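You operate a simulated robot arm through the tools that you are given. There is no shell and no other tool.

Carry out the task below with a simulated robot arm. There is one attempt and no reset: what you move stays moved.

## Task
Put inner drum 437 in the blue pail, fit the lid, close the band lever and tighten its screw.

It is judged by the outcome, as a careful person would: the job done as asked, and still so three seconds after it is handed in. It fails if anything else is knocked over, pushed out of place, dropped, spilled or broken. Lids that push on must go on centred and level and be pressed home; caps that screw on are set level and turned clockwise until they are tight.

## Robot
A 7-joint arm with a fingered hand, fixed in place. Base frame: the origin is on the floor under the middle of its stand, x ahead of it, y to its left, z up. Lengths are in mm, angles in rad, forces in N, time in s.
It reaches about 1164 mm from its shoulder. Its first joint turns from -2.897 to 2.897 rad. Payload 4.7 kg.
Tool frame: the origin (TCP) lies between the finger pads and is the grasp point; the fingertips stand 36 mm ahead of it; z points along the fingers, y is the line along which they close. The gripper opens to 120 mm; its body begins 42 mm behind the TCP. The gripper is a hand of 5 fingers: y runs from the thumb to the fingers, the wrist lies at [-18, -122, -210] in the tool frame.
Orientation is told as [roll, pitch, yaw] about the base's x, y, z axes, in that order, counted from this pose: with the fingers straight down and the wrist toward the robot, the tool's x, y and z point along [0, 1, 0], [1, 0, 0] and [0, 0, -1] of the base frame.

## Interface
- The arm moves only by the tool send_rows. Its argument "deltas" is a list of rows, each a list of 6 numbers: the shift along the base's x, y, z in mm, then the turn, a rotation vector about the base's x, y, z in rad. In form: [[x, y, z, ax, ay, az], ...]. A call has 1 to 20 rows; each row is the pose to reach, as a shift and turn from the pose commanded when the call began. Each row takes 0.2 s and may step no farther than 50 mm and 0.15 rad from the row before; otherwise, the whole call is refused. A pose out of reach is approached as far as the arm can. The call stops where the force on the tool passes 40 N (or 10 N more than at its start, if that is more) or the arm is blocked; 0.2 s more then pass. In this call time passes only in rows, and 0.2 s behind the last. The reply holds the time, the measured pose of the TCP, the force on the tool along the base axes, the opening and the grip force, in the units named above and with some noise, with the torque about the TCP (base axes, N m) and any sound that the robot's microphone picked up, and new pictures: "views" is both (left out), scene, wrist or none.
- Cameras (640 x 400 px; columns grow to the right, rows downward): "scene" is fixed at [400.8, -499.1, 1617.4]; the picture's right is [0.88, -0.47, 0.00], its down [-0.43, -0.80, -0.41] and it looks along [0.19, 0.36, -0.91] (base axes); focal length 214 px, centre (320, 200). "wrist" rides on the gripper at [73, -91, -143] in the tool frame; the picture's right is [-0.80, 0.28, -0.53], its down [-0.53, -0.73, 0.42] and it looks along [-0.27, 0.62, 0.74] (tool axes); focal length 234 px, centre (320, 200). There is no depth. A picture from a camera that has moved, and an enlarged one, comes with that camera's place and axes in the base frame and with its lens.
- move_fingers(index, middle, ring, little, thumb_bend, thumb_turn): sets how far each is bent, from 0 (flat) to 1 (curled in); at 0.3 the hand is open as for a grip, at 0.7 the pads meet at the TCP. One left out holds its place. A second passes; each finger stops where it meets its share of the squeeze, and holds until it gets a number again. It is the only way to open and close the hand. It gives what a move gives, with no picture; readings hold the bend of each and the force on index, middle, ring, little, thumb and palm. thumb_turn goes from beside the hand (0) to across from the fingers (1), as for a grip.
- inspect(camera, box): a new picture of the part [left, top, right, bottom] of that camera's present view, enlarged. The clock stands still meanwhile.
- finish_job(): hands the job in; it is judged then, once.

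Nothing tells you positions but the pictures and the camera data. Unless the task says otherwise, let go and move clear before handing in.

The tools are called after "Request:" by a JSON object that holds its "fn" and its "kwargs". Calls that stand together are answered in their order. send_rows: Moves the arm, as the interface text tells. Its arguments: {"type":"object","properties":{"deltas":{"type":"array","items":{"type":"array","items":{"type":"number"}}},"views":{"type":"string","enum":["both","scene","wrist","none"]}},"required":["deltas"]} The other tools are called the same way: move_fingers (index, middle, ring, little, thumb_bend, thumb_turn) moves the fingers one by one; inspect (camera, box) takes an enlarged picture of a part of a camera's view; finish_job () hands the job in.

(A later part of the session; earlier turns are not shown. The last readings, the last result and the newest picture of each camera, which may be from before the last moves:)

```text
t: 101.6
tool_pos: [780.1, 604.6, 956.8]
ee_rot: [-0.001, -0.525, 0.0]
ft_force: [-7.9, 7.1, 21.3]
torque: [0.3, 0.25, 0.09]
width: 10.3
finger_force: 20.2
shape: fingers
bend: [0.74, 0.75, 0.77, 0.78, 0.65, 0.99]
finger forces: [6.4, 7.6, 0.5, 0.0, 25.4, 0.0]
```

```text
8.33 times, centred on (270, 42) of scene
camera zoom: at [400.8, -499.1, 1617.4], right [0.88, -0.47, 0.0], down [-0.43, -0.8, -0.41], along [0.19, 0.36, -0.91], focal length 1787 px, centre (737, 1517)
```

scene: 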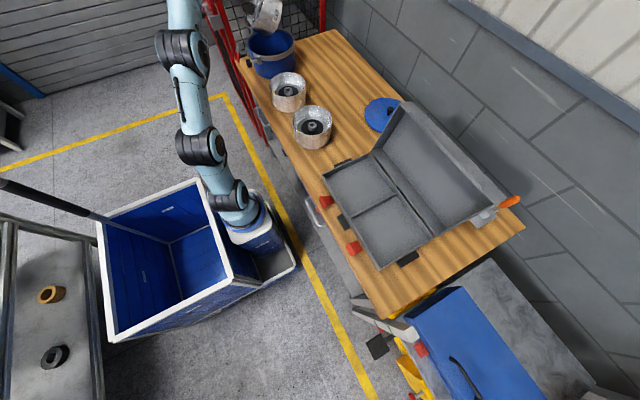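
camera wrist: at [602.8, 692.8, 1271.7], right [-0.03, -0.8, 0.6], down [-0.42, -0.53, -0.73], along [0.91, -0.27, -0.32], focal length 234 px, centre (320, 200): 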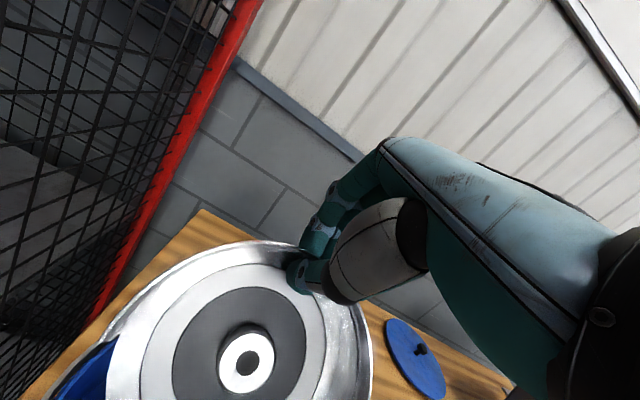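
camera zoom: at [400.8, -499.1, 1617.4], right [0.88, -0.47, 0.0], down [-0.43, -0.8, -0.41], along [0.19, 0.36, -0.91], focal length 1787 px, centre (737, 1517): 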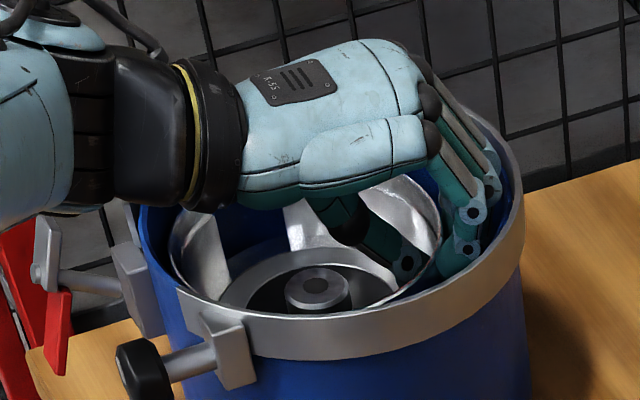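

Request:
{"fn": "send_rows", "kwargs": {"deltas": [[0, 0, 3, 0, 0, 0]], "views": "none"}}

Request:
{"fn": "move_fingers", "kwargs": {"index": 0.74, "middle": 0.74, "ring": 0.76, "thumb_bend": 0.6}}

Request:
{"fn": "inspect", "kwargs": {"camera": "scene", "box": [250, 18, 290, 66]}}

Request:
{"fn": "inspect", "kwargs": {"camera": "wrist", "box": [60, 120, 440, 400]}}

```text
t: 102.0
tool_pos: [780.6, 605.5, 957.6]
ee_rot: [-0.005, -0.524, 0.002]
ft_force: [-6.7, 10.3, 12.8]
torque: [0.34, 0.29, 0.07]
width: 10.4
finger_force: 17.0
shape: fingers
bend: [0.74, 0.75, 0.77, 0.78, 0.65, 0.98]
finger forces: [5.5, 7.5, 0.3, 0.0, 20.0, 0.0]
```

```text
t: 103.0
tool_pos: [781.5, 605.2, 957.6]
ee_rot: [-0.005, -0.524, -0.001]
ft_force: [-4.1, 7.9, 9.0]
torque: [0.34, 0.12, 0.02]
width: 11.0
finger_force: 11.0
shape: fingers
bend: [0.74, 0.74, 0.76, 0.78, 0.62, 0.98]
finger forces: [3.3, 4.4, 0.0, 0.0, 14.6, 0.1]
```

```text
8.33 times, centred on (270, 42) of scene
camera zoom: at [400.8, -499.1, 1617.4], right [0.88, -0.47, 0.0], down [-0.43, -0.8, -0.41], along [0.19, 0.36, -0.91], focal length 1787 px, centre (737, 1517)
```

zoom: 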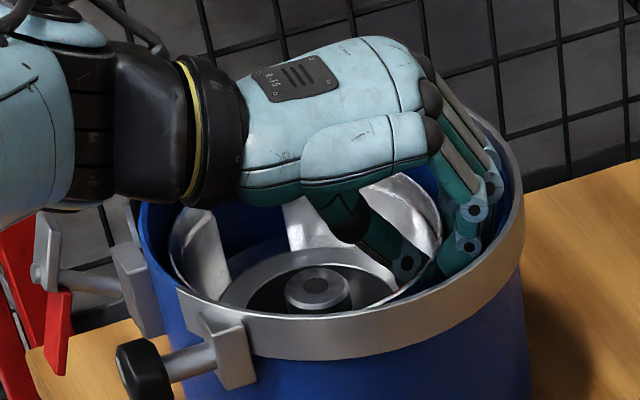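

```text
1.43 times, centred on (250, 260) of wrist
camera zoom: at [630.0, 675.9, 1037.7], right [-0.02, -0.8, 0.6], down [-0.42, -0.53, -0.73], along [0.91, -0.27, -0.33], focal length 334 px, centre (420, 114)
```

zoom: 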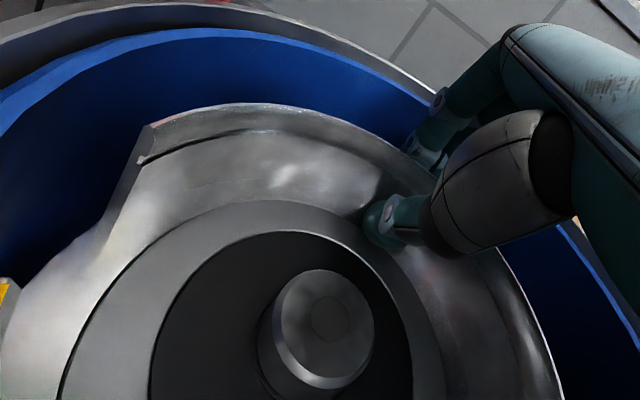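

Request:
{"fn": "send_rows", "kwargs": {"deltas": [[0, 0, 3, 0, 0, 0], [0, 0, 7, 0, 0, 0]], "views": "none"}}

Request:
{"fn": "move_fingers", "kwargs": {"index": 0.73, "middle": 0.73, "ring": 0.75, "thumb_bend": 0.55}}

Request:
{"fn": "inspect", "kwargs": {"camera": "scene", "box": [250, 18, 290, 66]}}

```text
t: 103.6
tool_pos: [781.4, 603.7, 964.1]
ee_rot: [-0.005, -0.522, 0.0]
ft_force: [-1.0, 2.0, -5.0]
torque: [0.09, 0.02, -0.04]
width: 15.1
finger_force: 3.8
shape: fingers
bend: [0.74, 0.74, 0.76, 0.78, 0.58, 1.0]
finger forces: [2.9, 2.3, 0.0, 0.1, 3.0, 0.0]
```

```text
t: 104.6
tool_pos: [781.6, 606.2, 965.5]
ee_rot: [-0.003, -0.524, 0.001]
ft_force: [1.5, 0.3, 0.7]
torque: [-0.04, -0.05, 0.04]
width: 20.2
finger_force: 1.9
shape: fingers
bend: [0.73, 0.73, 0.75, 0.78, 0.55, 1.0]
finger forces: [1.9, 1.8, 0.1, 0.0, 0.0, 0.0]
```

```text
8.33 times, centred on (270, 42) of scene
camera zoom: at [400.8, -499.1, 1617.4], right [0.88, -0.47, 0.0], down [-0.43, -0.8, -0.41], along [0.19, 0.36, -0.91], focal length 1787 px, centre (737, 1517)
```

zoom: 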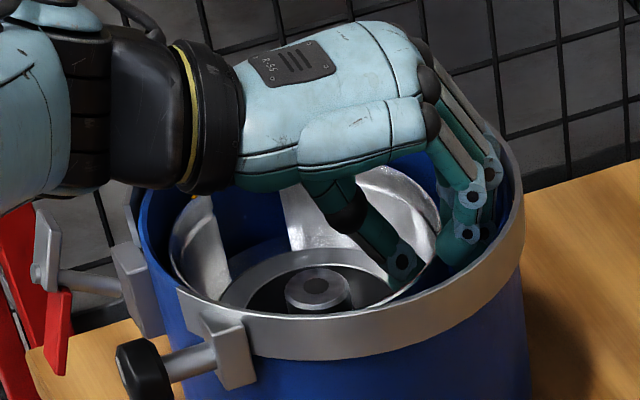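

The drum is free and flat in the pail. I'll lift the hand straight out.

Request:
{"fn": "send_rows", "kwargs": {"deltas": [[1, 0, 8, 0, 0, 0], [1, 0, 20, 0, 0, 0], [1, 0, 40, 0, 0, 0], [1, 0, 70, 0, 0, 0], [1, 0, 110, 0, 0, 0], [-20, -20, 150, 0, 0.1, 0], [-40, -40, 185, 0, 0.2, 0], [-60, -60, 200, 0, 0.3, 0]], "views": "both"}}

Request:
{"fn": "inspect", "kwargs": {"camera": "scene", "box": [235, 10, 305, 90]}}

```text
t: 106.4
tool_pos: [721.2, 544.7, 1166.0]
ee_rot: [-0.003, -0.224, -0.001]
ft_force: [0.3, 0.4, -1.1]
torque: [-0.04, -0.07, 0.0]
width: 18.2
finger_force: 0.1
shape: fingers
bend: [0.73, 0.73, 0.75, 0.78, 0.55, 1.0]
finger forces: [0.1, 0.0, 0.1, 0.1, 0.0, 0.0]
camera wrist: at [600.1, 615.7, 1285.7], right [0.16, -0.8, 0.58], down [-0.62, -0.53, -0.57], along [0.77, -0.27, -0.58], focal length 234 px, centre (320, 200)
```

scene: 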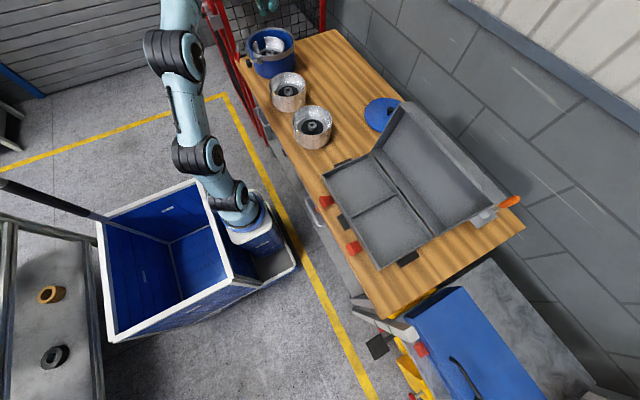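
wrist: 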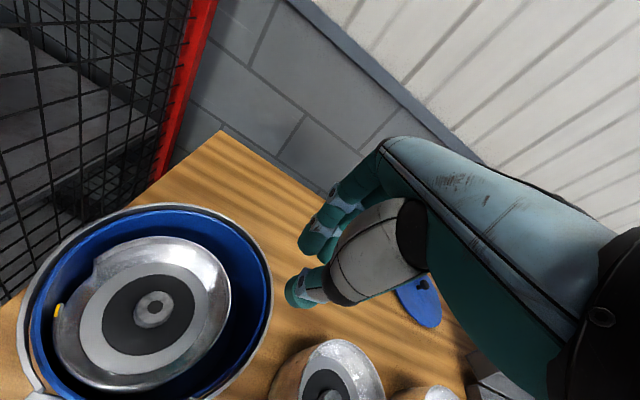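

```text
5.00 times, centred on (270, 50) of scene
camera zoom: at [400.8, -499.1, 1617.4], right [0.88, -0.47, 0.0], down [-0.43, -0.8, -0.41], along [0.19, 0.36, -0.91], focal length 1072 px, centre (570, 950)
```

zoom: 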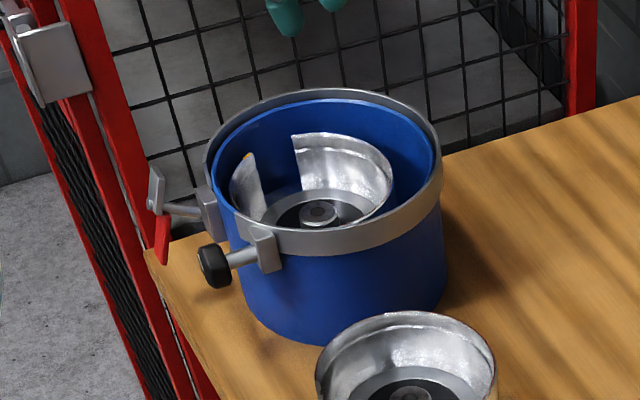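

The drum is inside the pail and flat. I'll study the pail, band, lever and lid from here.

Request:
{"fn": "inspect", "kwargs": {"camera": "wrist", "box": [0, 180, 300, 400]}}

Request:
{"fn": "inspect", "kwargs": {"camera": "scene", "box": [235, 25, 295, 70]}}

Request:
{"fn": "inspect", "kwargs": {"camera": "scene", "box": [232, 35, 268, 65]}}

Request:
{"fn": "inspect", "kwargs": {"camera": "scene", "box": [355, 85, 435, 145]}}

```text
1.82 times, centred on (150, 290) of wrist
camera zoom: at [600.1, 615.7, 1285.7], right [0.16, -0.8, 0.58], down [-0.62, -0.53, -0.57], along [0.77, -0.27, -0.58], focal length 426 px, centre (629, 36)
```

zoom: 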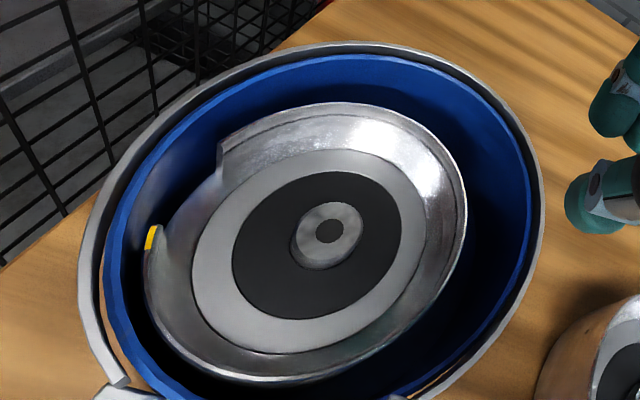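

```text
8.89 times, centred on (265, 48) of scene
camera zoom: at [400.8, -499.1, 1617.4], right [0.88, -0.47, 0.0], down [-0.43, -0.8, -0.41], along [0.19, 0.36, -0.91], focal length 1906 px, centre (809, 1556)
```

zoom: 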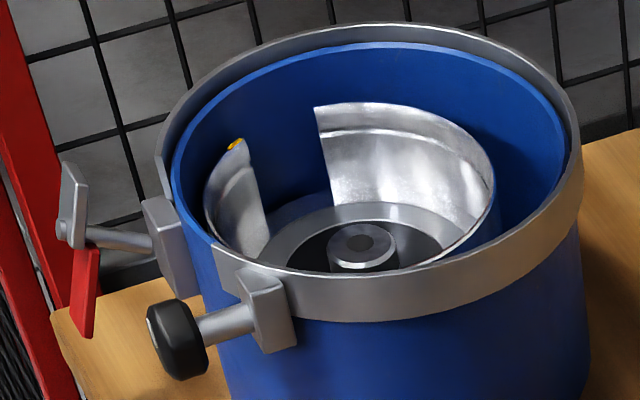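

```text
13.33 times, centred on (250, 50) of scene
camera zoom: at [400.8, -499.1, 1617.4], right [0.88, -0.47, 0.0], down [-0.43, -0.8, -0.41], along [0.19, 0.36, -0.91], focal length 2860 px, centre (1253, 2200)
```

zoom: 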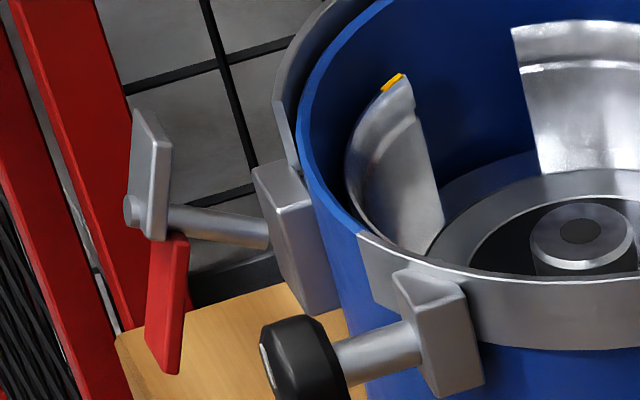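

```text
6.67 times, centred on (395, 115) of scene
camera zoom: at [400.8, -499.1, 1617.4], right [0.88, -0.47, 0.0], down [-0.43, -0.8, -0.41], along [0.19, 0.36, -0.91], focal length 1430 px, centre (-180, 767)
```

zoom: 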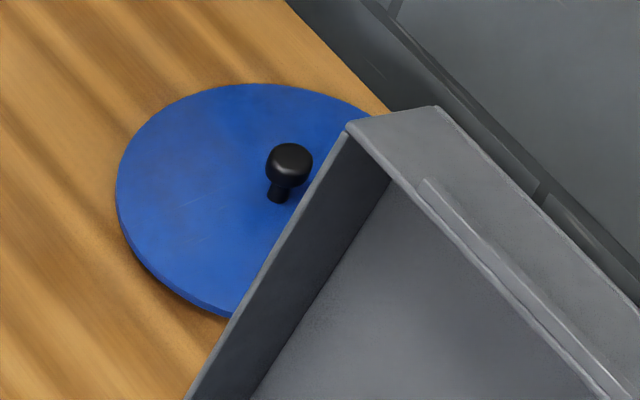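

Now the lid. I'll move toward it at a safe height and take a close look at its knob and the toolbox panel beside it.

Request:
{"fn": "send_rows", "kwargs": {"deltas": [[20, -40, 10, 0, 0.05, 0], [40, -80, 15, 0, 0.1, 0], [60, -120, 20, 0, 0.15, 0], [80, -165, 25, 0, 0.224, 0], [100, -210, 30, 0, 0.224, 0], [120, -255, 35, 0, 0.224, 0], [140, -300, 35, 0, 0.224, 0], [155, -345, 35, 0, 0.224, 0], [170, -385, 35, 0, 0.224, 0], [180, -420, 35, 0, 0.224, 0]], "views": "both"}}

Request:
{"fn": "inspect", "kwargs": {"camera": "wrist", "box": [180, 150, 420, 400]}}

```text
t: 108.6
tool_pos: [901.0, 123.9, 1201.1]
ee_rot: [-0.003, 0.0, 0.001]
ft_force: [0.9, 0.5, -1.0]
torque: [-0.02, 0.02, -0.01]
width: 18.4
finger_force: 0.0
shape: fingers
bend: [0.73, 0.73, 0.75, 0.78, 0.55, 1.0]
finger forces: [0.1, 0.0, 0.1, 0.1, 0.1, 0.0]
camera wrist: at [809.6, 194.9, 1344.6], right [0.28, -0.8, 0.53], down [-0.73, -0.53, -0.42], along [0.62, -0.27, -0.74], focal length 234 px, centre (320, 200)
```

scene: 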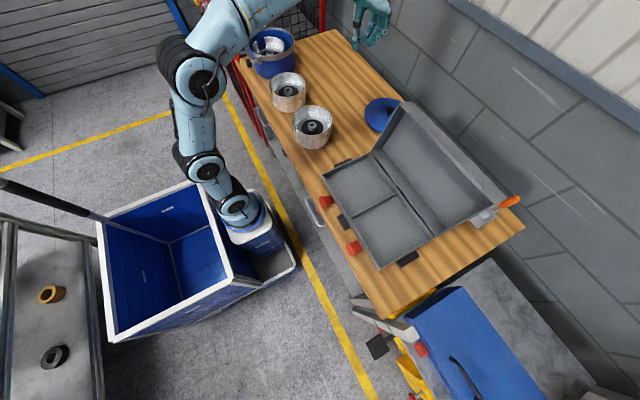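
wrist: 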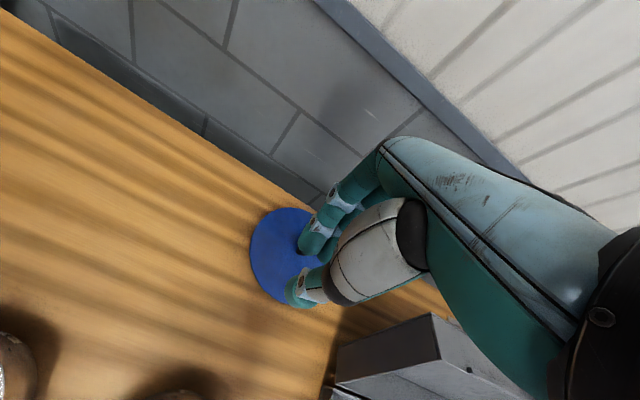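

```text
1.60 times, centred on (300, 275) of wrist
camera zoom: at [809.6, 194.9, 1344.6], right [0.28, -0.8, 0.53], down [-0.73, -0.53, -0.42], along [0.62, -0.27, -0.74], focal length 375 px, centre (352, 80)
```

zoom: 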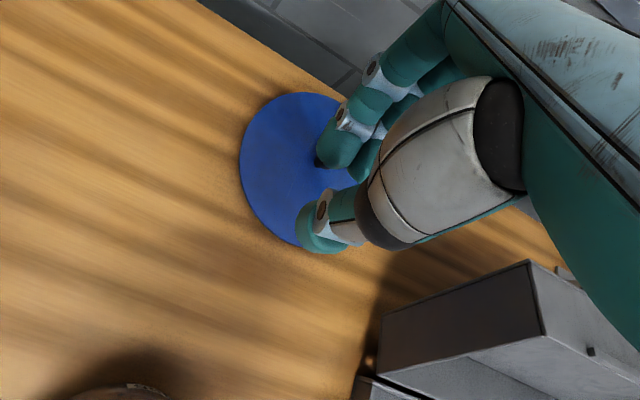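

The lid lies free on the bench near (1030, 28), and the nearest toolbox flange is at about y = −115. I'll shift to view the knob without the hand in the way.

Request:
{"fn": "send_rows", "kwargs": {"deltas": [[25, -35, -15, 0, 0, 0], [50, -75, -35, 0, 0, 0], [75, -110, -55, 0, 0, 0], [85, -135, -80, 0, 0, 0]], "views": "both"}}

Request:
{"fn": "inspect", "kwargs": {"camera": "wrist", "box": [160, 150, 340, 310]}}

Request:
{"fn": "inspect", "kwargs": {"camera": "scene", "box": [360, 92, 410, 135]}}

```text
refused: row 2 steps farther than a row can; nothing moved
```

```text
2.50 times, centred on (250, 230) of wrist
camera zoom: at [809.6, 194.9, 1344.6], right [0.28, -0.8, 0.53], down [-0.73, -0.53, -0.42], along [0.62, -0.27, -0.74], focal length 585 px, centre (495, 125)
```

zoom: 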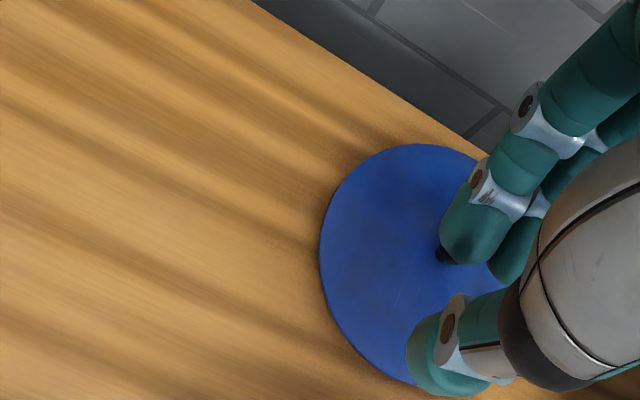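

```text
9.30 times, centred on (385, 114) of scene
camera zoom: at [400.8, -499.1, 1617.4], right [0.88, -0.47, 0.0], down [-0.43, -0.8, -0.41], along [0.19, 0.36, -0.91], focal length 1995 px, centre (-285, 1005)
```

zoom: 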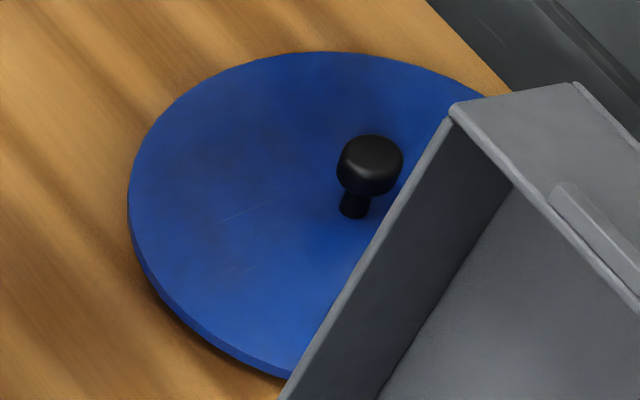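

Request:
{"fn": "send_rows", "kwargs": {"deltas": [[20, -28, -12, 0, 0, 0], [40, -56, -26, 0, 0, 0], [60, -84, -42, 0, 0, 0], [75, -112, -60, 0, 0, 0], [85, -135, -80, 0, 0, 0]], "views": "both"}}

Request:
{"fn": "inspect", "kwargs": {"camera": "wrist", "box": [160, 150, 340, 310]}}

Request:
{"fn": "inspect", "kwargs": {"camera": "wrist", "box": [220, 200, 300, 260]}}

```text
t: 109.8
tool_pos: [985.3, -10.7, 1119.7]
ee_rot: [-0.003, -0.002, 0.0]
ft_force: [-0.6, 0.7, 0.9]
torque: [-0.02, 0.0, 0.01]
width: 18.3
finger_force: 0.0
shape: fingers
bend: [0.73, 0.73, 0.75, 0.78, 0.55, 1.0]
finger forces: [0.0, 0.0, 0.1, 0.1, 0.0, 0.0]
camera wrist: at [894.2, 60.9, 1264.1], right [0.28, -0.8, 0.53], down [-0.73, -0.53, -0.42], along [0.62, -0.27, -0.74], focal length 234 px, centre (320, 200)
```

scene: 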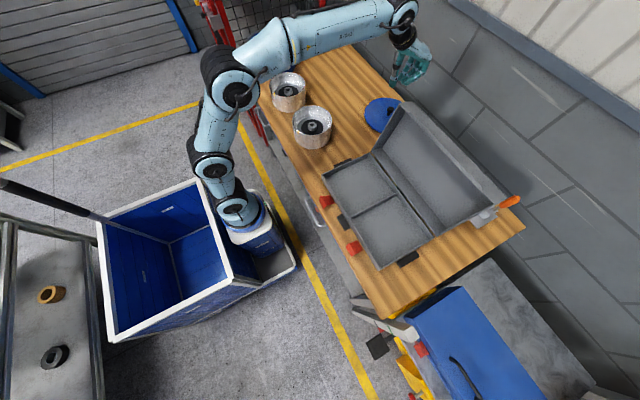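
wrist: 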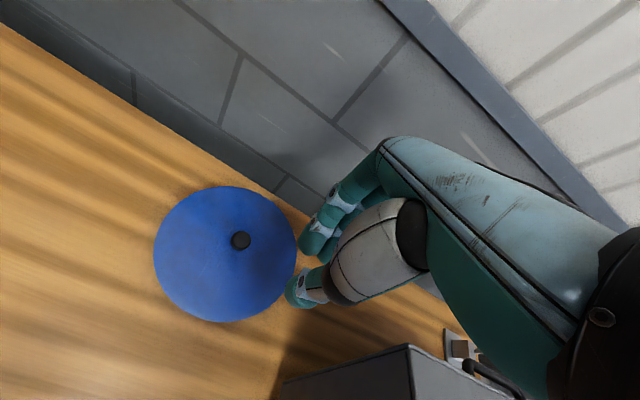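

```text
2.50 times, centred on (250, 230) of wrist
camera zoom: at [894.2, 60.9, 1264.1], right [0.28, -0.8, 0.53], down [-0.73, -0.53, -0.42], along [0.62, -0.27, -0.74], focal length 585 px, centre (495, 125)
```

zoom: 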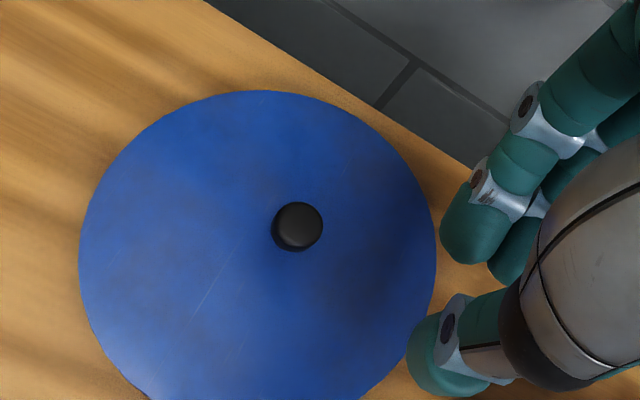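

```text
6.67 times, centred on (260, 230) of wrist
camera zoom: at [894.2, 60.9, 1264.1], right [0.28, -0.8, 0.53], down [-0.73, -0.53, -0.42], along [0.62, -0.27, -0.74], focal length 1561 px, centre (720, 0)
```

zoom: 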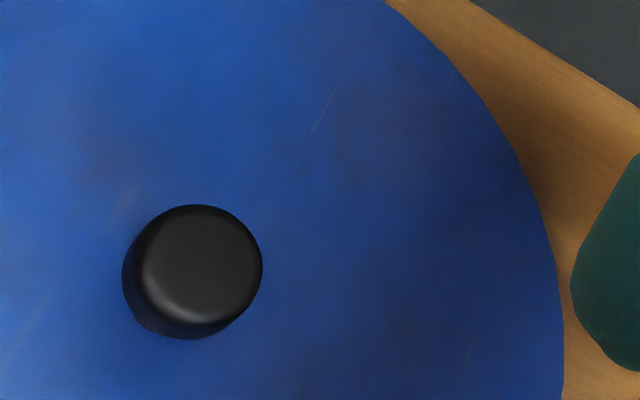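

The knob top is at about (1040.5, 27, 904), on a lid of radius about 112 mm. I'll prepare a tripod grip (thumb, index, middle) to hook under the knob's mushroom head and move above it.

Request:
{"fn": "move_fingers", "kwargs": {"index": 0.5, "middle": 0.5, "ring": 0.85, "little": 0.85, "thumb_bend": 0.5}}

Request:
{"fn": "send_rows", "kwargs": {"deltas": [[14, 10, -20, 0, 0, 0], [28, 21, -45, 0, 0, 0], [42, 32, -75, 0, 0, 0], [55.7, 41.7, -105, 0, 0, 0], [55.7, 41.7, -135, 0, 0, 0]], "views": "none"}}

Request:
{"fn": "inspect", "kwargs": {"camera": "scene", "box": [355, 70, 415, 135]}}

Request:
{"fn": "inspect", "kwargs": {"camera": "wrist", "box": [180, 140, 420, 390]}}

```text
t: 110.8
tool_pos: [985.8, -11.0, 1119.6]
ee_rot: [-0.003, 0.0, 0.0]
ft_force: [0.8, -0.4, 0.0]
torque: [0.0, 0.03, 0.0]
width: 62.2
finger_force: 0.1
shape: fingers
bend: [0.5, 0.5, 0.84, 0.85, 0.5, 1.0]
finger forces: [0.0, 0.0, 0.0, 0.1, 0.0, 0.1]
```

```text
t: 112.0
tool_pos: [1042.2, 30.8, 985.3]
ee_rot: [-0.002, -0.002, 0.001]
ft_force: [-0.4, 0.4, 1.8]
torque: [0.0, 0.02, 0.02]
width: 62.4
finger_force: 0.0
shape: fingers
bend: [0.5, 0.5, 0.85, 0.85, 0.5, 1.0]
finger forces: [0.0, 0.0, 0.1, 0.0, 0.1, 0.0]
```

```text
6.15 times, centred on (385, 102) of scene
camera zoom: at [400.8, -499.1, 1617.4], right [0.88, -0.47, 0.0], down [-0.43, -0.8, -0.41], along [0.19, 0.36, -0.91], focal length 1320 px, centre (-80, 800)
```

zoom: 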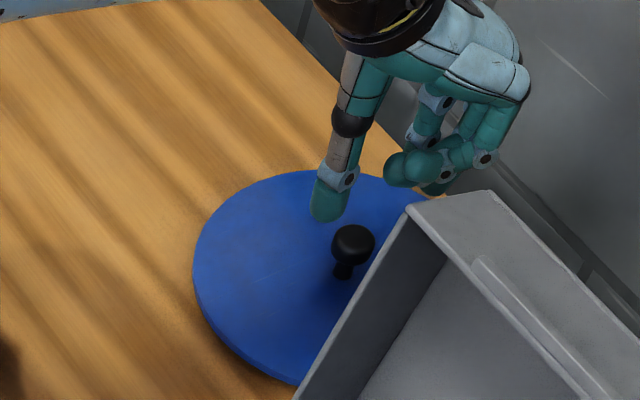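

```text
1.60 times, centred on (300, 265) of wrist
camera zoom: at [950.4, 102.5, 1129.0], right [0.28, -0.8, 0.53], down [-0.73, -0.53, -0.42], along [0.62, -0.27, -0.74], focal length 375 px, centre (352, 96)
```

zoom: 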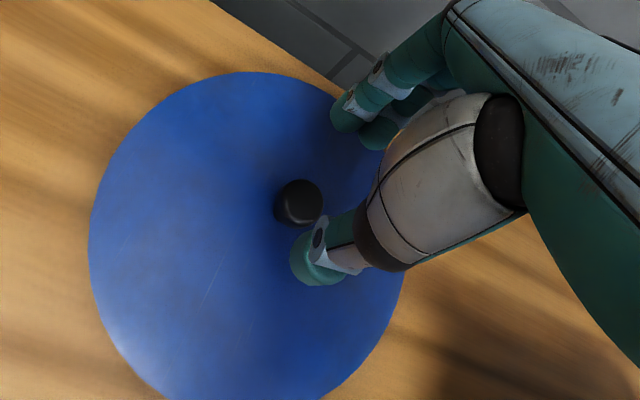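

Request:
{"fn": "send_rows", "kwargs": {"deltas": [[0, 1, -20, 0, 0, 0], [0, 1, -40, 0, 0, 0], [0, 1, -52, 0, 0, 0]], "views": "none"}}

Request:
{"fn": "inspect", "kwargs": {"camera": "scene", "box": [362, 82, 406, 124]}}

Request:
{"fn": "inspect", "kwargs": {"camera": "wrist", "box": [240, 170, 380, 320]}}

```text
t: 112.8
tool_pos: [1042.0, 33.2, 933.2]
ee_rot: [-0.004, -0.001, 0.001]
ft_force: [0.3, 0.0, 0.0]
torque: [0.01, -0.01, -0.03]
width: 62.4
finger_force: 0.0
shape: fingers
bend: [0.5, 0.5, 0.85, 0.85, 0.5, 1.0]
finger forces: [0.0, 0.1, 0.0, 0.0, 0.0, 0.1]
```

```text
9.52 times, centred on (384, 103) of scene
camera zoom: at [400.8, -499.1, 1617.4], right [0.88, -0.47, 0.0], down [-0.43, -0.8, -0.41], along [0.19, 0.36, -0.91], focal length 2043 px, centre (-290, 1124)
```

zoom: 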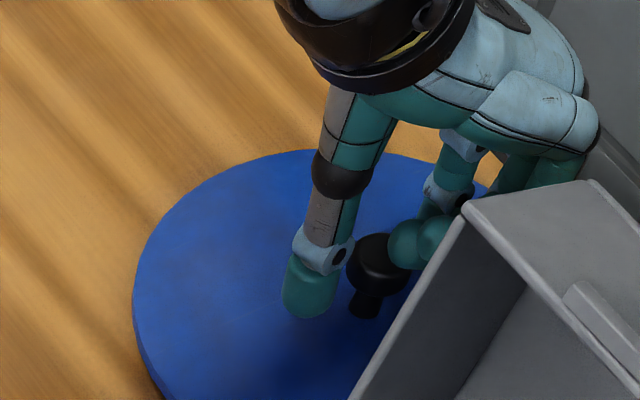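

```text
2.67 times, centred on (310, 245) of wrist
camera zoom: at [950.4, 104.2, 1076.8], right [0.28, -0.8, 0.53], down [-0.73, -0.53, -0.42], along [0.62, -0.27, -0.74], focal length 624 px, centre (347, 80)
```

zoom: 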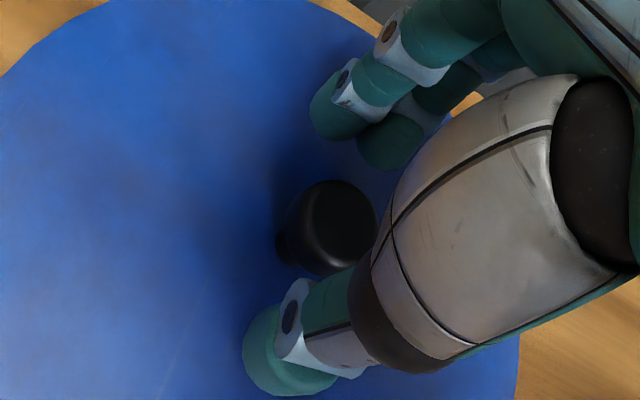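

Request:
{"fn": "send_rows", "kwargs": {"deltas": [[0, 0, -5, 0, 0, 0], [0, 0, -10, 0, 0, 0], [0, 0, -13, 0, 0, 0]], "views": "none"}}

Request:
{"fn": "move_fingers", "kwargs": {"index": 0.6, "middle": 0.6, "thumb_bend": 0.6}}

Request:
{"fn": "inspect", "kwargs": {"camera": "scene", "box": [362, 82, 406, 124]}}

Request:
{"fn": "inspect", "kwargs": {"camera": "wrist", "box": [240, 170, 380, 320]}}

```text
t: 113.6
tool_pos: [1041.6, 32.1, 919.7]
ee_rot: [-0.002, 0.0, 0.0]
ft_force: [0.6, 0.0, -0.1]
torque: [0.01, 0.03, 0.03]
width: 62.5
finger_force: 0.1
shape: fingers
bend: [0.5, 0.5, 0.85, 0.85, 0.5, 1.0]
finger forces: [0.0, 0.0, 0.0, 0.1, 0.0, 0.0]
```

```text
t: 114.6
tool_pos: [1041.9, 32.6, 920.9]
ee_rot: [-0.005, 0.0, -0.002]
ft_force: [-0.3, 0.3, -0.3]
torque: [0.02, 0.0, 0.01]
width: 33.5
finger_force: 0.3
shape: fingers
bend: [0.6, 0.6, 0.85, 0.85, 0.6, 1.0]
finger forces: [0.0, 0.1, 0.1, 0.1, 0.2, 0.0]
```

```text
9.52 times, centred on (384, 103) of scene
camera zoom: at [400.8, -499.1, 1617.4], right [0.88, -0.47, 0.0], down [-0.43, -0.8, -0.41], along [0.19, 0.36, -0.91], focal length 2043 px, centre (-290, 1124)
```

zoom: 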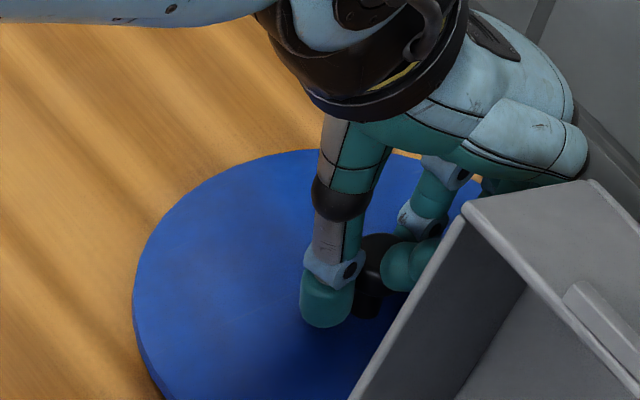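

```text
2.67 times, centred on (310, 245) of wrist
camera zoom: at [950.4, 103.6, 1064.5], right [0.28, -0.8, 0.53], down [-0.73, -0.53, -0.42], along [0.62, -0.27, -0.74], focal length 624 px, centre (347, 80)
```

zoom: 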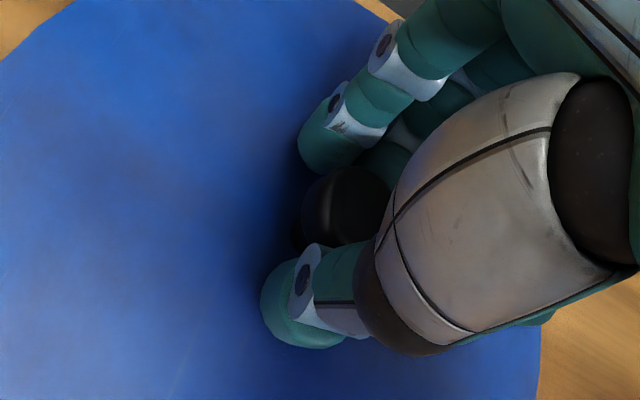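

Request:
{"fn": "send_rows", "kwargs": {"deltas": [[0, 0, -2, 0, 0, 0], [0, 0, -4, 0, 0, 0]], "views": "none"}}

Request:
{"fn": "move_fingers", "kwargs": {"index": 0.8, "middle": 0.8, "thumb_bend": 0.8}}

Request:
{"fn": "inspect", "kwargs": {"camera": "scene", "box": [362, 82, 406, 124]}}

Request:
{"fn": "inspect", "kwargs": {"camera": "wrist", "box": [240, 170, 380, 320]}}

```text
t: 115.2
tool_pos: [1042.3, 31.0, 918.0]
ee_rot: [-0.004, -0.002, 0.001]
ft_force: [0.8, -0.1, 3.7]
torque: [-0.01, -0.12, 0.01]
width: 33.4
finger_force: 2.2
shape: fingers
bend: [0.6, 0.6, 0.85, 0.85, 0.6, 1.0]
finger forces: [1.0, 3.3, 0.0, 0.0, 0.1, 0.0]
```

```text
t: 116.2
tool_pos: [1042.3, 32.2, 916.6]
ee_rot: [-0.003, -0.002, -0.001]
ft_force: [-3.6, -0.8, 5.2]
torque: [0.09, 0.85, 0.12]
width: 16.2
finger_force: 34.1
shape: fingers
bend: [0.72, 0.71, 0.85, 0.85, 0.68, 1.0]
finger forces: [12.4, 11.6, 0.0, 0.1, 44.4, 0.0]
```

```text
9.52 times, centred on (384, 103) of scene
camera zoom: at [400.8, -499.1, 1617.4], right [0.88, -0.47, 0.0], down [-0.43, -0.8, -0.41], along [0.19, 0.36, -0.91], focal length 2043 px, centre (-290, 1124)
```

zoom: 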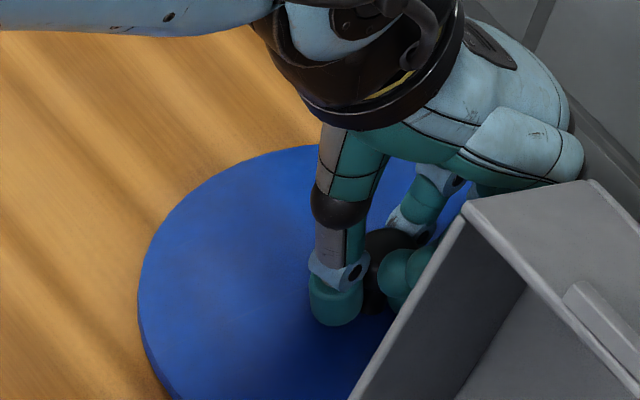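

```text
2.67 times, centred on (310, 245) of wrist
camera zoom: at [950.1, 103.5, 1060.8], right [0.28, -0.8, 0.53], down [-0.73, -0.53, -0.42], along [0.62, -0.27, -0.74], focal length 624 px, centre (347, 80)
```

zoom: 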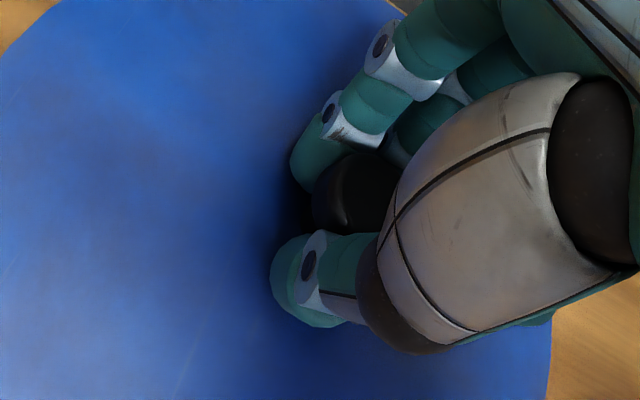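

The fingers have closed around the stem beneath the knob head, which is a secure hook. I'll test-lift the lid.

Request:
{"fn": "send_rows", "kwargs": {"deltas": [[0, 0, 3, 0, 0, 0], [0, 0, 7, 0, 0, 0], [0, 0, 12, 0, 0, 0]], "views": "none"}}

Request:
{"fn": "inspect", "kwargs": {"camera": "scene", "box": [350, 75, 420, 140]}}

Request:
{"fn": "inspect", "kwargs": {"camera": "wrist", "box": [120, 100, 440, 400]}}

```text
t: 117.0
tool_pos: [1042.3, 32.1, 928.4]
ee_rot: [-0.003, -0.001, 0.0]
ft_force: [0.0, -0.8, -2.8]
torque: [0.04, -0.02, 0.02]
width: 15.0
finger_force: 27.8
shape: fingers
bend: [0.72, 0.72, 0.85, 0.85, 0.68, 1.0]
finger forces: [18.9, 8.9, 0.0, 0.0, 27.3, 0.0]
```

```text
6.15 times, centred on (385, 108) of scene
camera zoom: at [400.8, -499.1, 1617.4], right [0.88, -0.47, 0.0], down [-0.43, -0.8, -0.41], along [0.19, 0.36, -0.91], focal length 1320 px, centre (-80, 769)
```

zoom: 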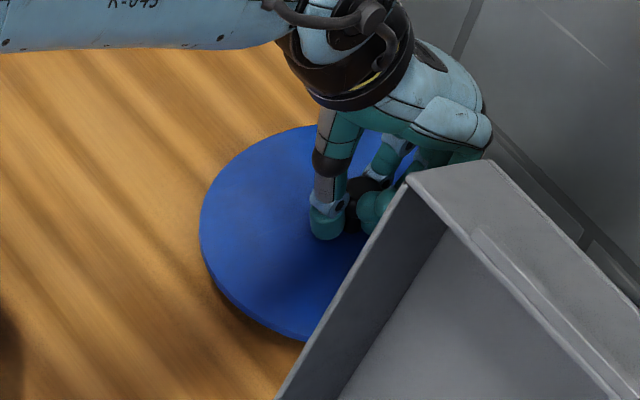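

```text
1.33 times, centred on (280, 250) of wrist
camera zoom: at [950.6, 103.5, 1072.0], right [0.28, -0.8, 0.53], down [-0.73, -0.53, -0.42], along [0.62, -0.27, -0.74], focal length 312 px, centre (373, 133)
```

zoom: 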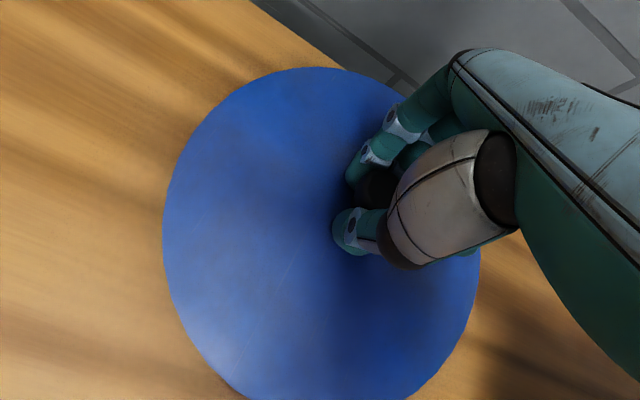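

The lid is lifted, about 0.3 kg. I'll raise it with a slight +y drift away from the toolbox and check that it hangs level.

Request:
{"fn": "send_rows", "kwargs": {"deltas": [[0, 5, 20, 0, 0, 0], [-2, 12, 45, 0, 0, 0], [-5, 20, 75, 0, 0, 0], [-10, 30, 105, 0, 0, 0], [-15, 45, 135, 0, 0, 0], [-20, 60, 160, 0, 0, 0], [-25, 80, 180, 0, 0, 0]], "views": "both"}}

Request:
{"fn": "inspect", "kwargs": {"camera": "scene", "box": [320, 30, 420, 120]}}

Request:
{"fn": "inspect", "kwargs": {"camera": "wrist", "box": [120, 100, 440, 400]}}

```text
t: 118.6
tool_pos: [1018.4, 112.1, 1108.2]
ee_rot: [-0.005, 0.001, -0.001]
ft_force: [-0.5, -1.3, -2.9]
torque: [0.0, 0.0, -0.01]
width: 15.2
finger_force: 27.6
shape: fingers
bend: [0.72, 0.72, 0.85, 0.85, 0.68, 1.0]
finger forces: [19.7, 9.2, 0.0, 0.0, 25.6, 0.0]
camera wrist: at [925.9, 182.5, 1252.6], right [0.28, -0.8, 0.53], down [-0.73, -0.53, -0.42], along [0.62, -0.27, -0.74], focal length 234 px, centre (320, 200)
```

scene: 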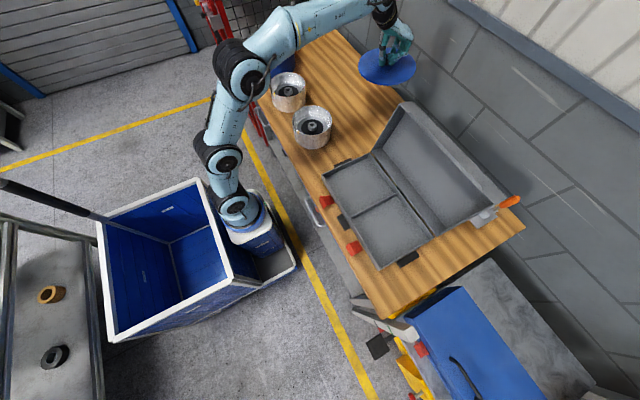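
wrist: 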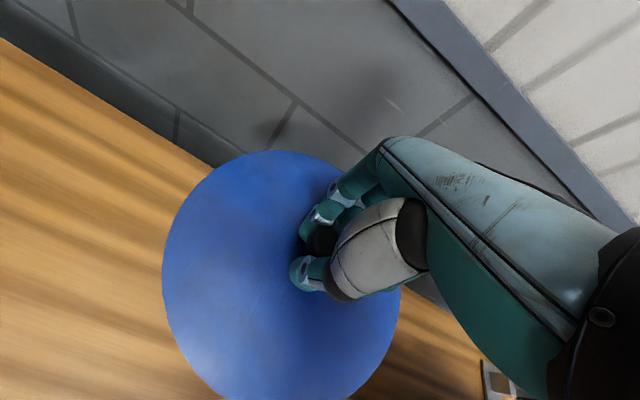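

```text
4.44 times, centred on (370, 75) of scene
camera zoom: at [400.8, -499.1, 1617.4], right [0.88, -0.47, 0.0], down [-0.43, -0.8, -0.41], along [0.19, 0.36, -0.91], focal length 953 px, centre (98, 756)
```

zoom: 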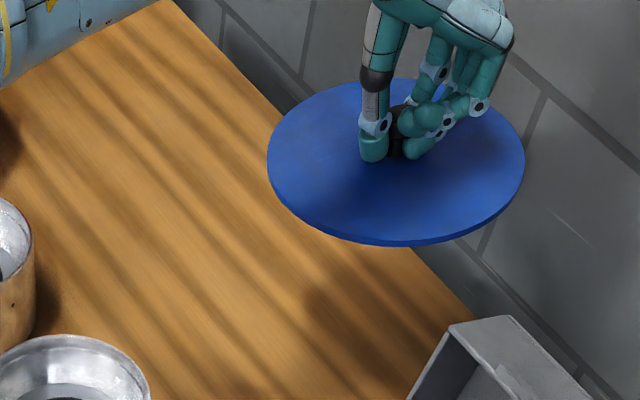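

```text
1.33 times, centred on (280, 250) of wrist
camera zoom: at [925.9, 182.5, 1252.6], right [0.28, -0.8, 0.53], down [-0.73, -0.53, -0.42], along [0.62, -0.27, -0.74], focal length 312 px, centre (373, 133)
```

zoom: 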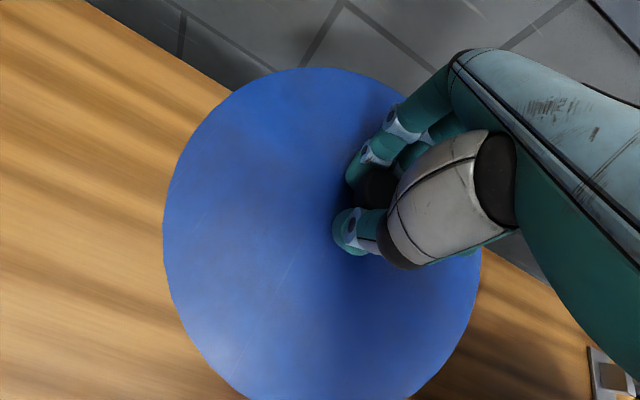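

The lid is held level, its centre about 5 mm −y of the TCP. I'll carry it to hover above the pail, whose centre is near (721.5, 616).

Request:
{"fn": "send_rows", "kwargs": {"deltas": [[-5, 9, 10, 0, 0, 0], [-18, 30, 20, 0, 0, 0], [-34, 57, 28, 0, 0, 0], [-50, 85, 32, 0, 0, 0], [-66, 113, 35, 0, 0, 0], [-83, 142, 35, 0, 0, 0], [-100, 171, 35, 0, 0, 0], [-117, 200, 35, 0, 0, 0], [-134, 229, 35, 0, 0, 0], [-151, 258, 35, 0, 0, 0], [-168, 287, 35, 0, 0, 0], [-185, 316, 35, 0, 0, 0], [-202, 345, 35, 0, 0, 0], [-219, 374, 35, 0, 0, 0], [-236, 403, 33, 0, 0, 0], [-252, 431, 30, 0, 0, 0], [-268, 458, 25, 0, 0, 0], [-281, 481, 20, 0, 0, 0], [-291, 499, 10, 0, 0, 0], [-297, 509, 0, 0, 0, 0]], "views": "both"}}

Request:
{"fn": "inspect", "kwargs": {"camera": "scene", "box": [225, 0, 315, 80]}}

Request:
{"fn": "inspect", "kwargs": {"camera": "wrist", "box": [60, 100, 420, 400]}}

```text
t: 122.8
tool_pos: [720.1, 621.3, 1109.3]
ee_rot: [-0.003, 0.001, 0.001]
ft_force: [0.4, -0.1, -3.4]
torque: [0.0, 0.03, -0.03]
width: 14.6
finger_force: 27.8
shape: fingers
bend: [0.72, 0.72, 0.85, 0.85, 0.68, 1.0]
finger forces: [21.0, 9.9, 0.0, 0.0, 25.6, 0.0]
camera wrist: at [628.5, 693.7, 1252.4], right [0.28, -0.8, 0.53], down [-0.73, -0.53, -0.42], along [0.62, -0.27, -0.74], focal length 234 px, centre (320, 200)
```

scene: 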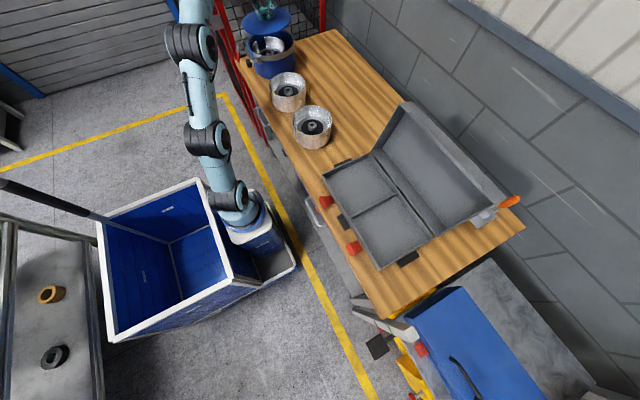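
wrist: 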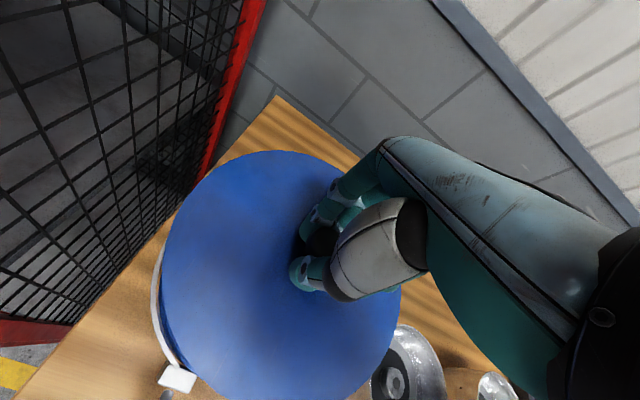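

```text
5.00 times, centred on (270, 40) of scene
camera zoom: at [400.8, -499.1, 1617.4], right [0.88, -0.47, 0.0], down [-0.43, -0.8, -0.41], along [0.19, 0.36, -0.91], focal length 1072 px, centre (570, 1000)
```

zoom: 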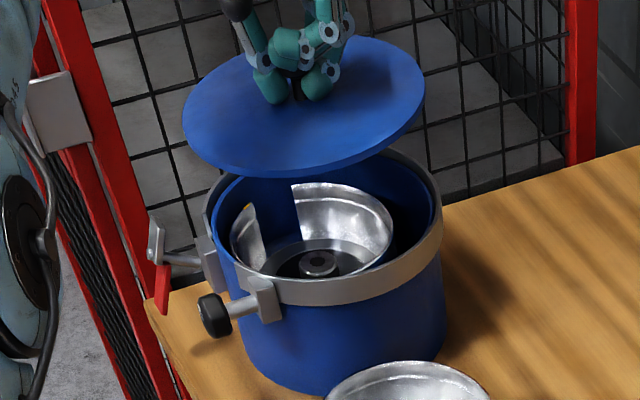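

```text
1.33 times, centred on (240, 250) of wrist
camera zoom: at [628.5, 693.7, 1252.4], right [0.28, -0.8, 0.53], down [-0.73, -0.53, -0.42], along [0.62, -0.27, -0.74], focal length 312 px, centre (427, 133)
```

zoom: 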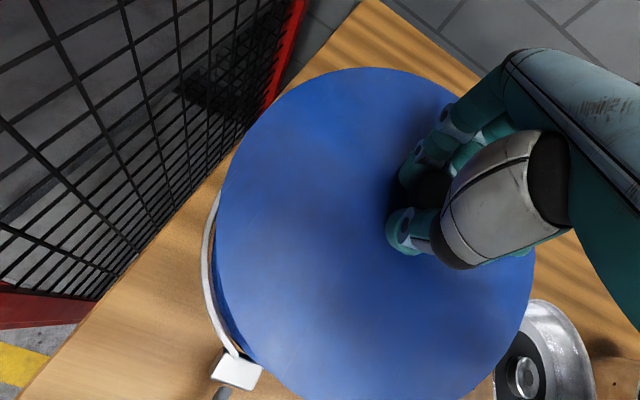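

The lid looks slightly tilted in the hand: its −x/+y side is low. I'll zoom in to measure that precisely before placing it.

Request:
{"fn": "inspect", "kwargs": {"camera": "scene", "box": [250, 0, 312, 40]}}

Request:
{"fn": "inspect", "kwargs": {"camera": "wrist", "box": [260, 180, 380, 320]}}

```text
10.00 times, centred on (281, 20) of scene
camera zoom: at [400.8, -499.1, 1617.4], right [0.88, -0.47, 0.0], down [-0.43, -0.8, -0.41], along [0.19, 0.36, -0.91], focal length 2145 px, centre (710, 2000)
```

zoom: 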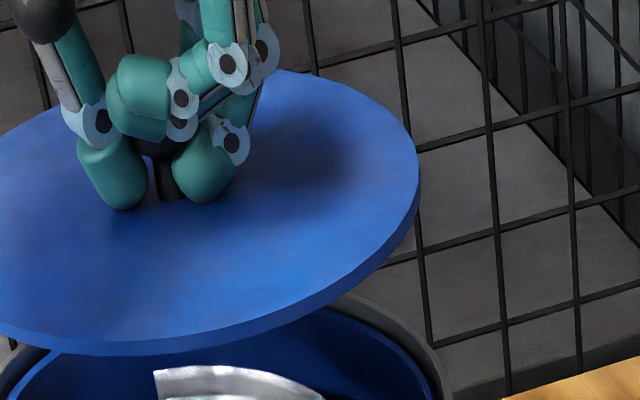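

```text
2.86 times, centred on (320, 250) of wrist
camera zoom: at [628.5, 693.7, 1252.4], right [0.28, -0.8, 0.53], down [-0.73, -0.53, -0.42], along [0.62, -0.27, -0.74], focal length 669 px, centre (320, 57)
```

zoom: 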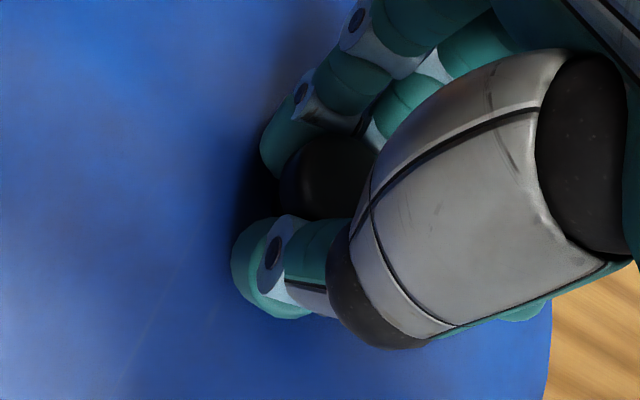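

Request:
{"fn": "inspect", "kwargs": {"camera": "scene", "box": [235, 0, 275, 40]}}

Request:
{"fn": "inspect", "kwargs": {"camera": "scene", "box": [240, 0, 300, 40]}}

```text
10.00 times, centred on (255, 20) of scene
camera zoom: at [400.8, -499.1, 1617.4], right [0.88, -0.47, 0.0], down [-0.43, -0.8, -0.41], along [0.19, 0.36, -0.91], focal length 2145 px, centre (970, 2000)
```

zoom: 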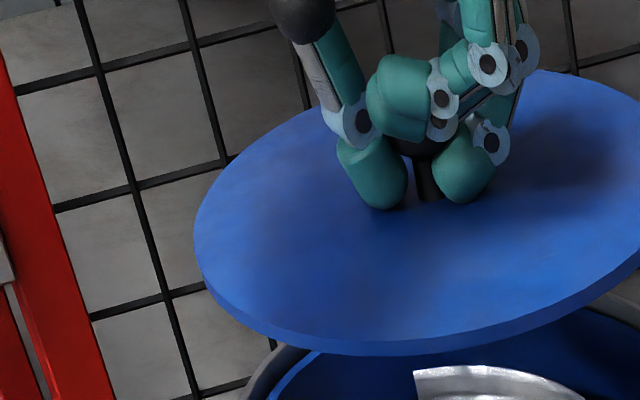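

```text
10.00 times, centred on (270, 20) of scene
camera zoom: at [400.8, -499.1, 1617.4], right [0.88, -0.47, 0.0], down [-0.43, -0.8, -0.41], along [0.19, 0.36, -0.91], focal length 2145 px, centre (820, 2000)
```

zoom: 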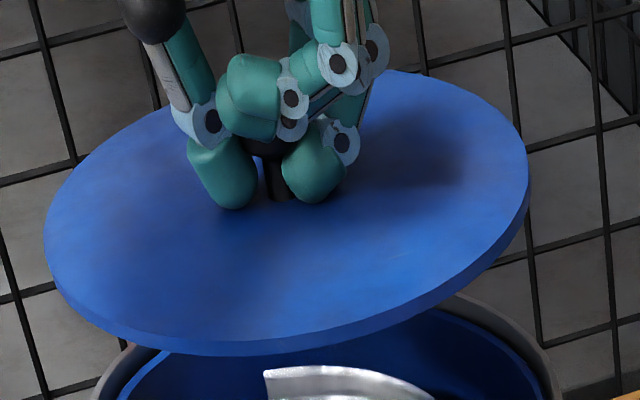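

The lid is about 2° low on the −x/+y side and about 4 mm off laterally. I'll correct both while lowering to hover just above the band.

Request:
{"fn": "send_rows", "kwargs": {"deltas": [[-1.5, 1, -15, 0.008, 0.015, 0], [-3.3, 1.8, -35, 0.0174, 0.0326, 0], [-3.3, 1.8, -55, 0.0174, 0.0326, 0], [-3.3, 1.8, -70, 0.0174, 0.0326, 0]], "views": "none"}}

Request:
{"fn": "inspect", "kwargs": {"camera": "scene", "box": [240, 10, 300, 60]}}

Request:
{"fn": "inspect", "kwargs": {"camera": "wrist", "box": [100, 100, 440, 400]}}

```text
t: 123.8
tool_pos: [716.1, 622.3, 1038.8]
ee_rot: [0.017, 0.031, 0.0]
ft_force: [1.0, 0.3, -2.3]
torque: [0.01, 0.02, -0.07]
width: 14.7
finger_force: 27.7
shape: fingers
bend: [0.72, 0.72, 0.85, 0.85, 0.68, 1.0]
finger forces: [21.2, 9.9, 0.0, 0.1, 25.4, 0.0]
```

```text
8.00 times, centred on (270, 35) of scene
camera zoom: at [400.8, -499.1, 1617.4], right [0.88, -0.47, 0.0], down [-0.43, -0.8, -0.41], along [0.19, 0.36, -0.91], focal length 1716 px, centre (720, 1520)
```

zoom: 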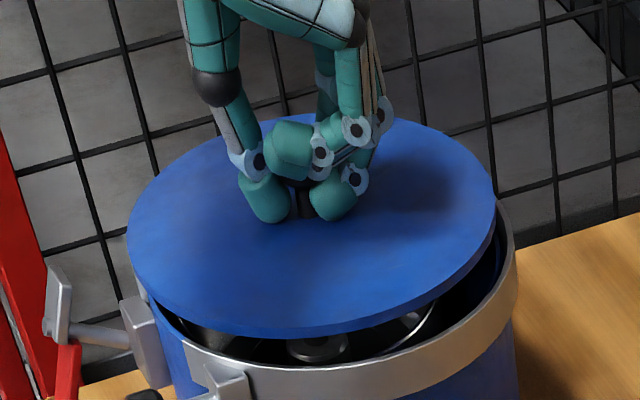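

```text
1.33 times, centred on (270, 250) of wrist
camera zoom: at [630.0, 691.5, 1187.4], right [0.3, -0.81, 0.5], down [-0.75, -0.53, -0.41], along [0.6, -0.26, -0.76], focal length 312 px, centre (387, 133)
```

zoom: 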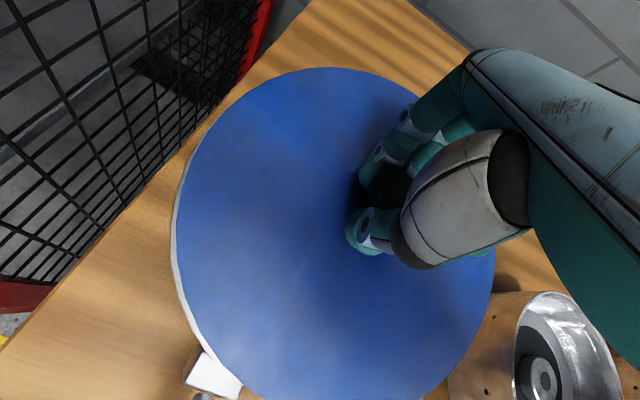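

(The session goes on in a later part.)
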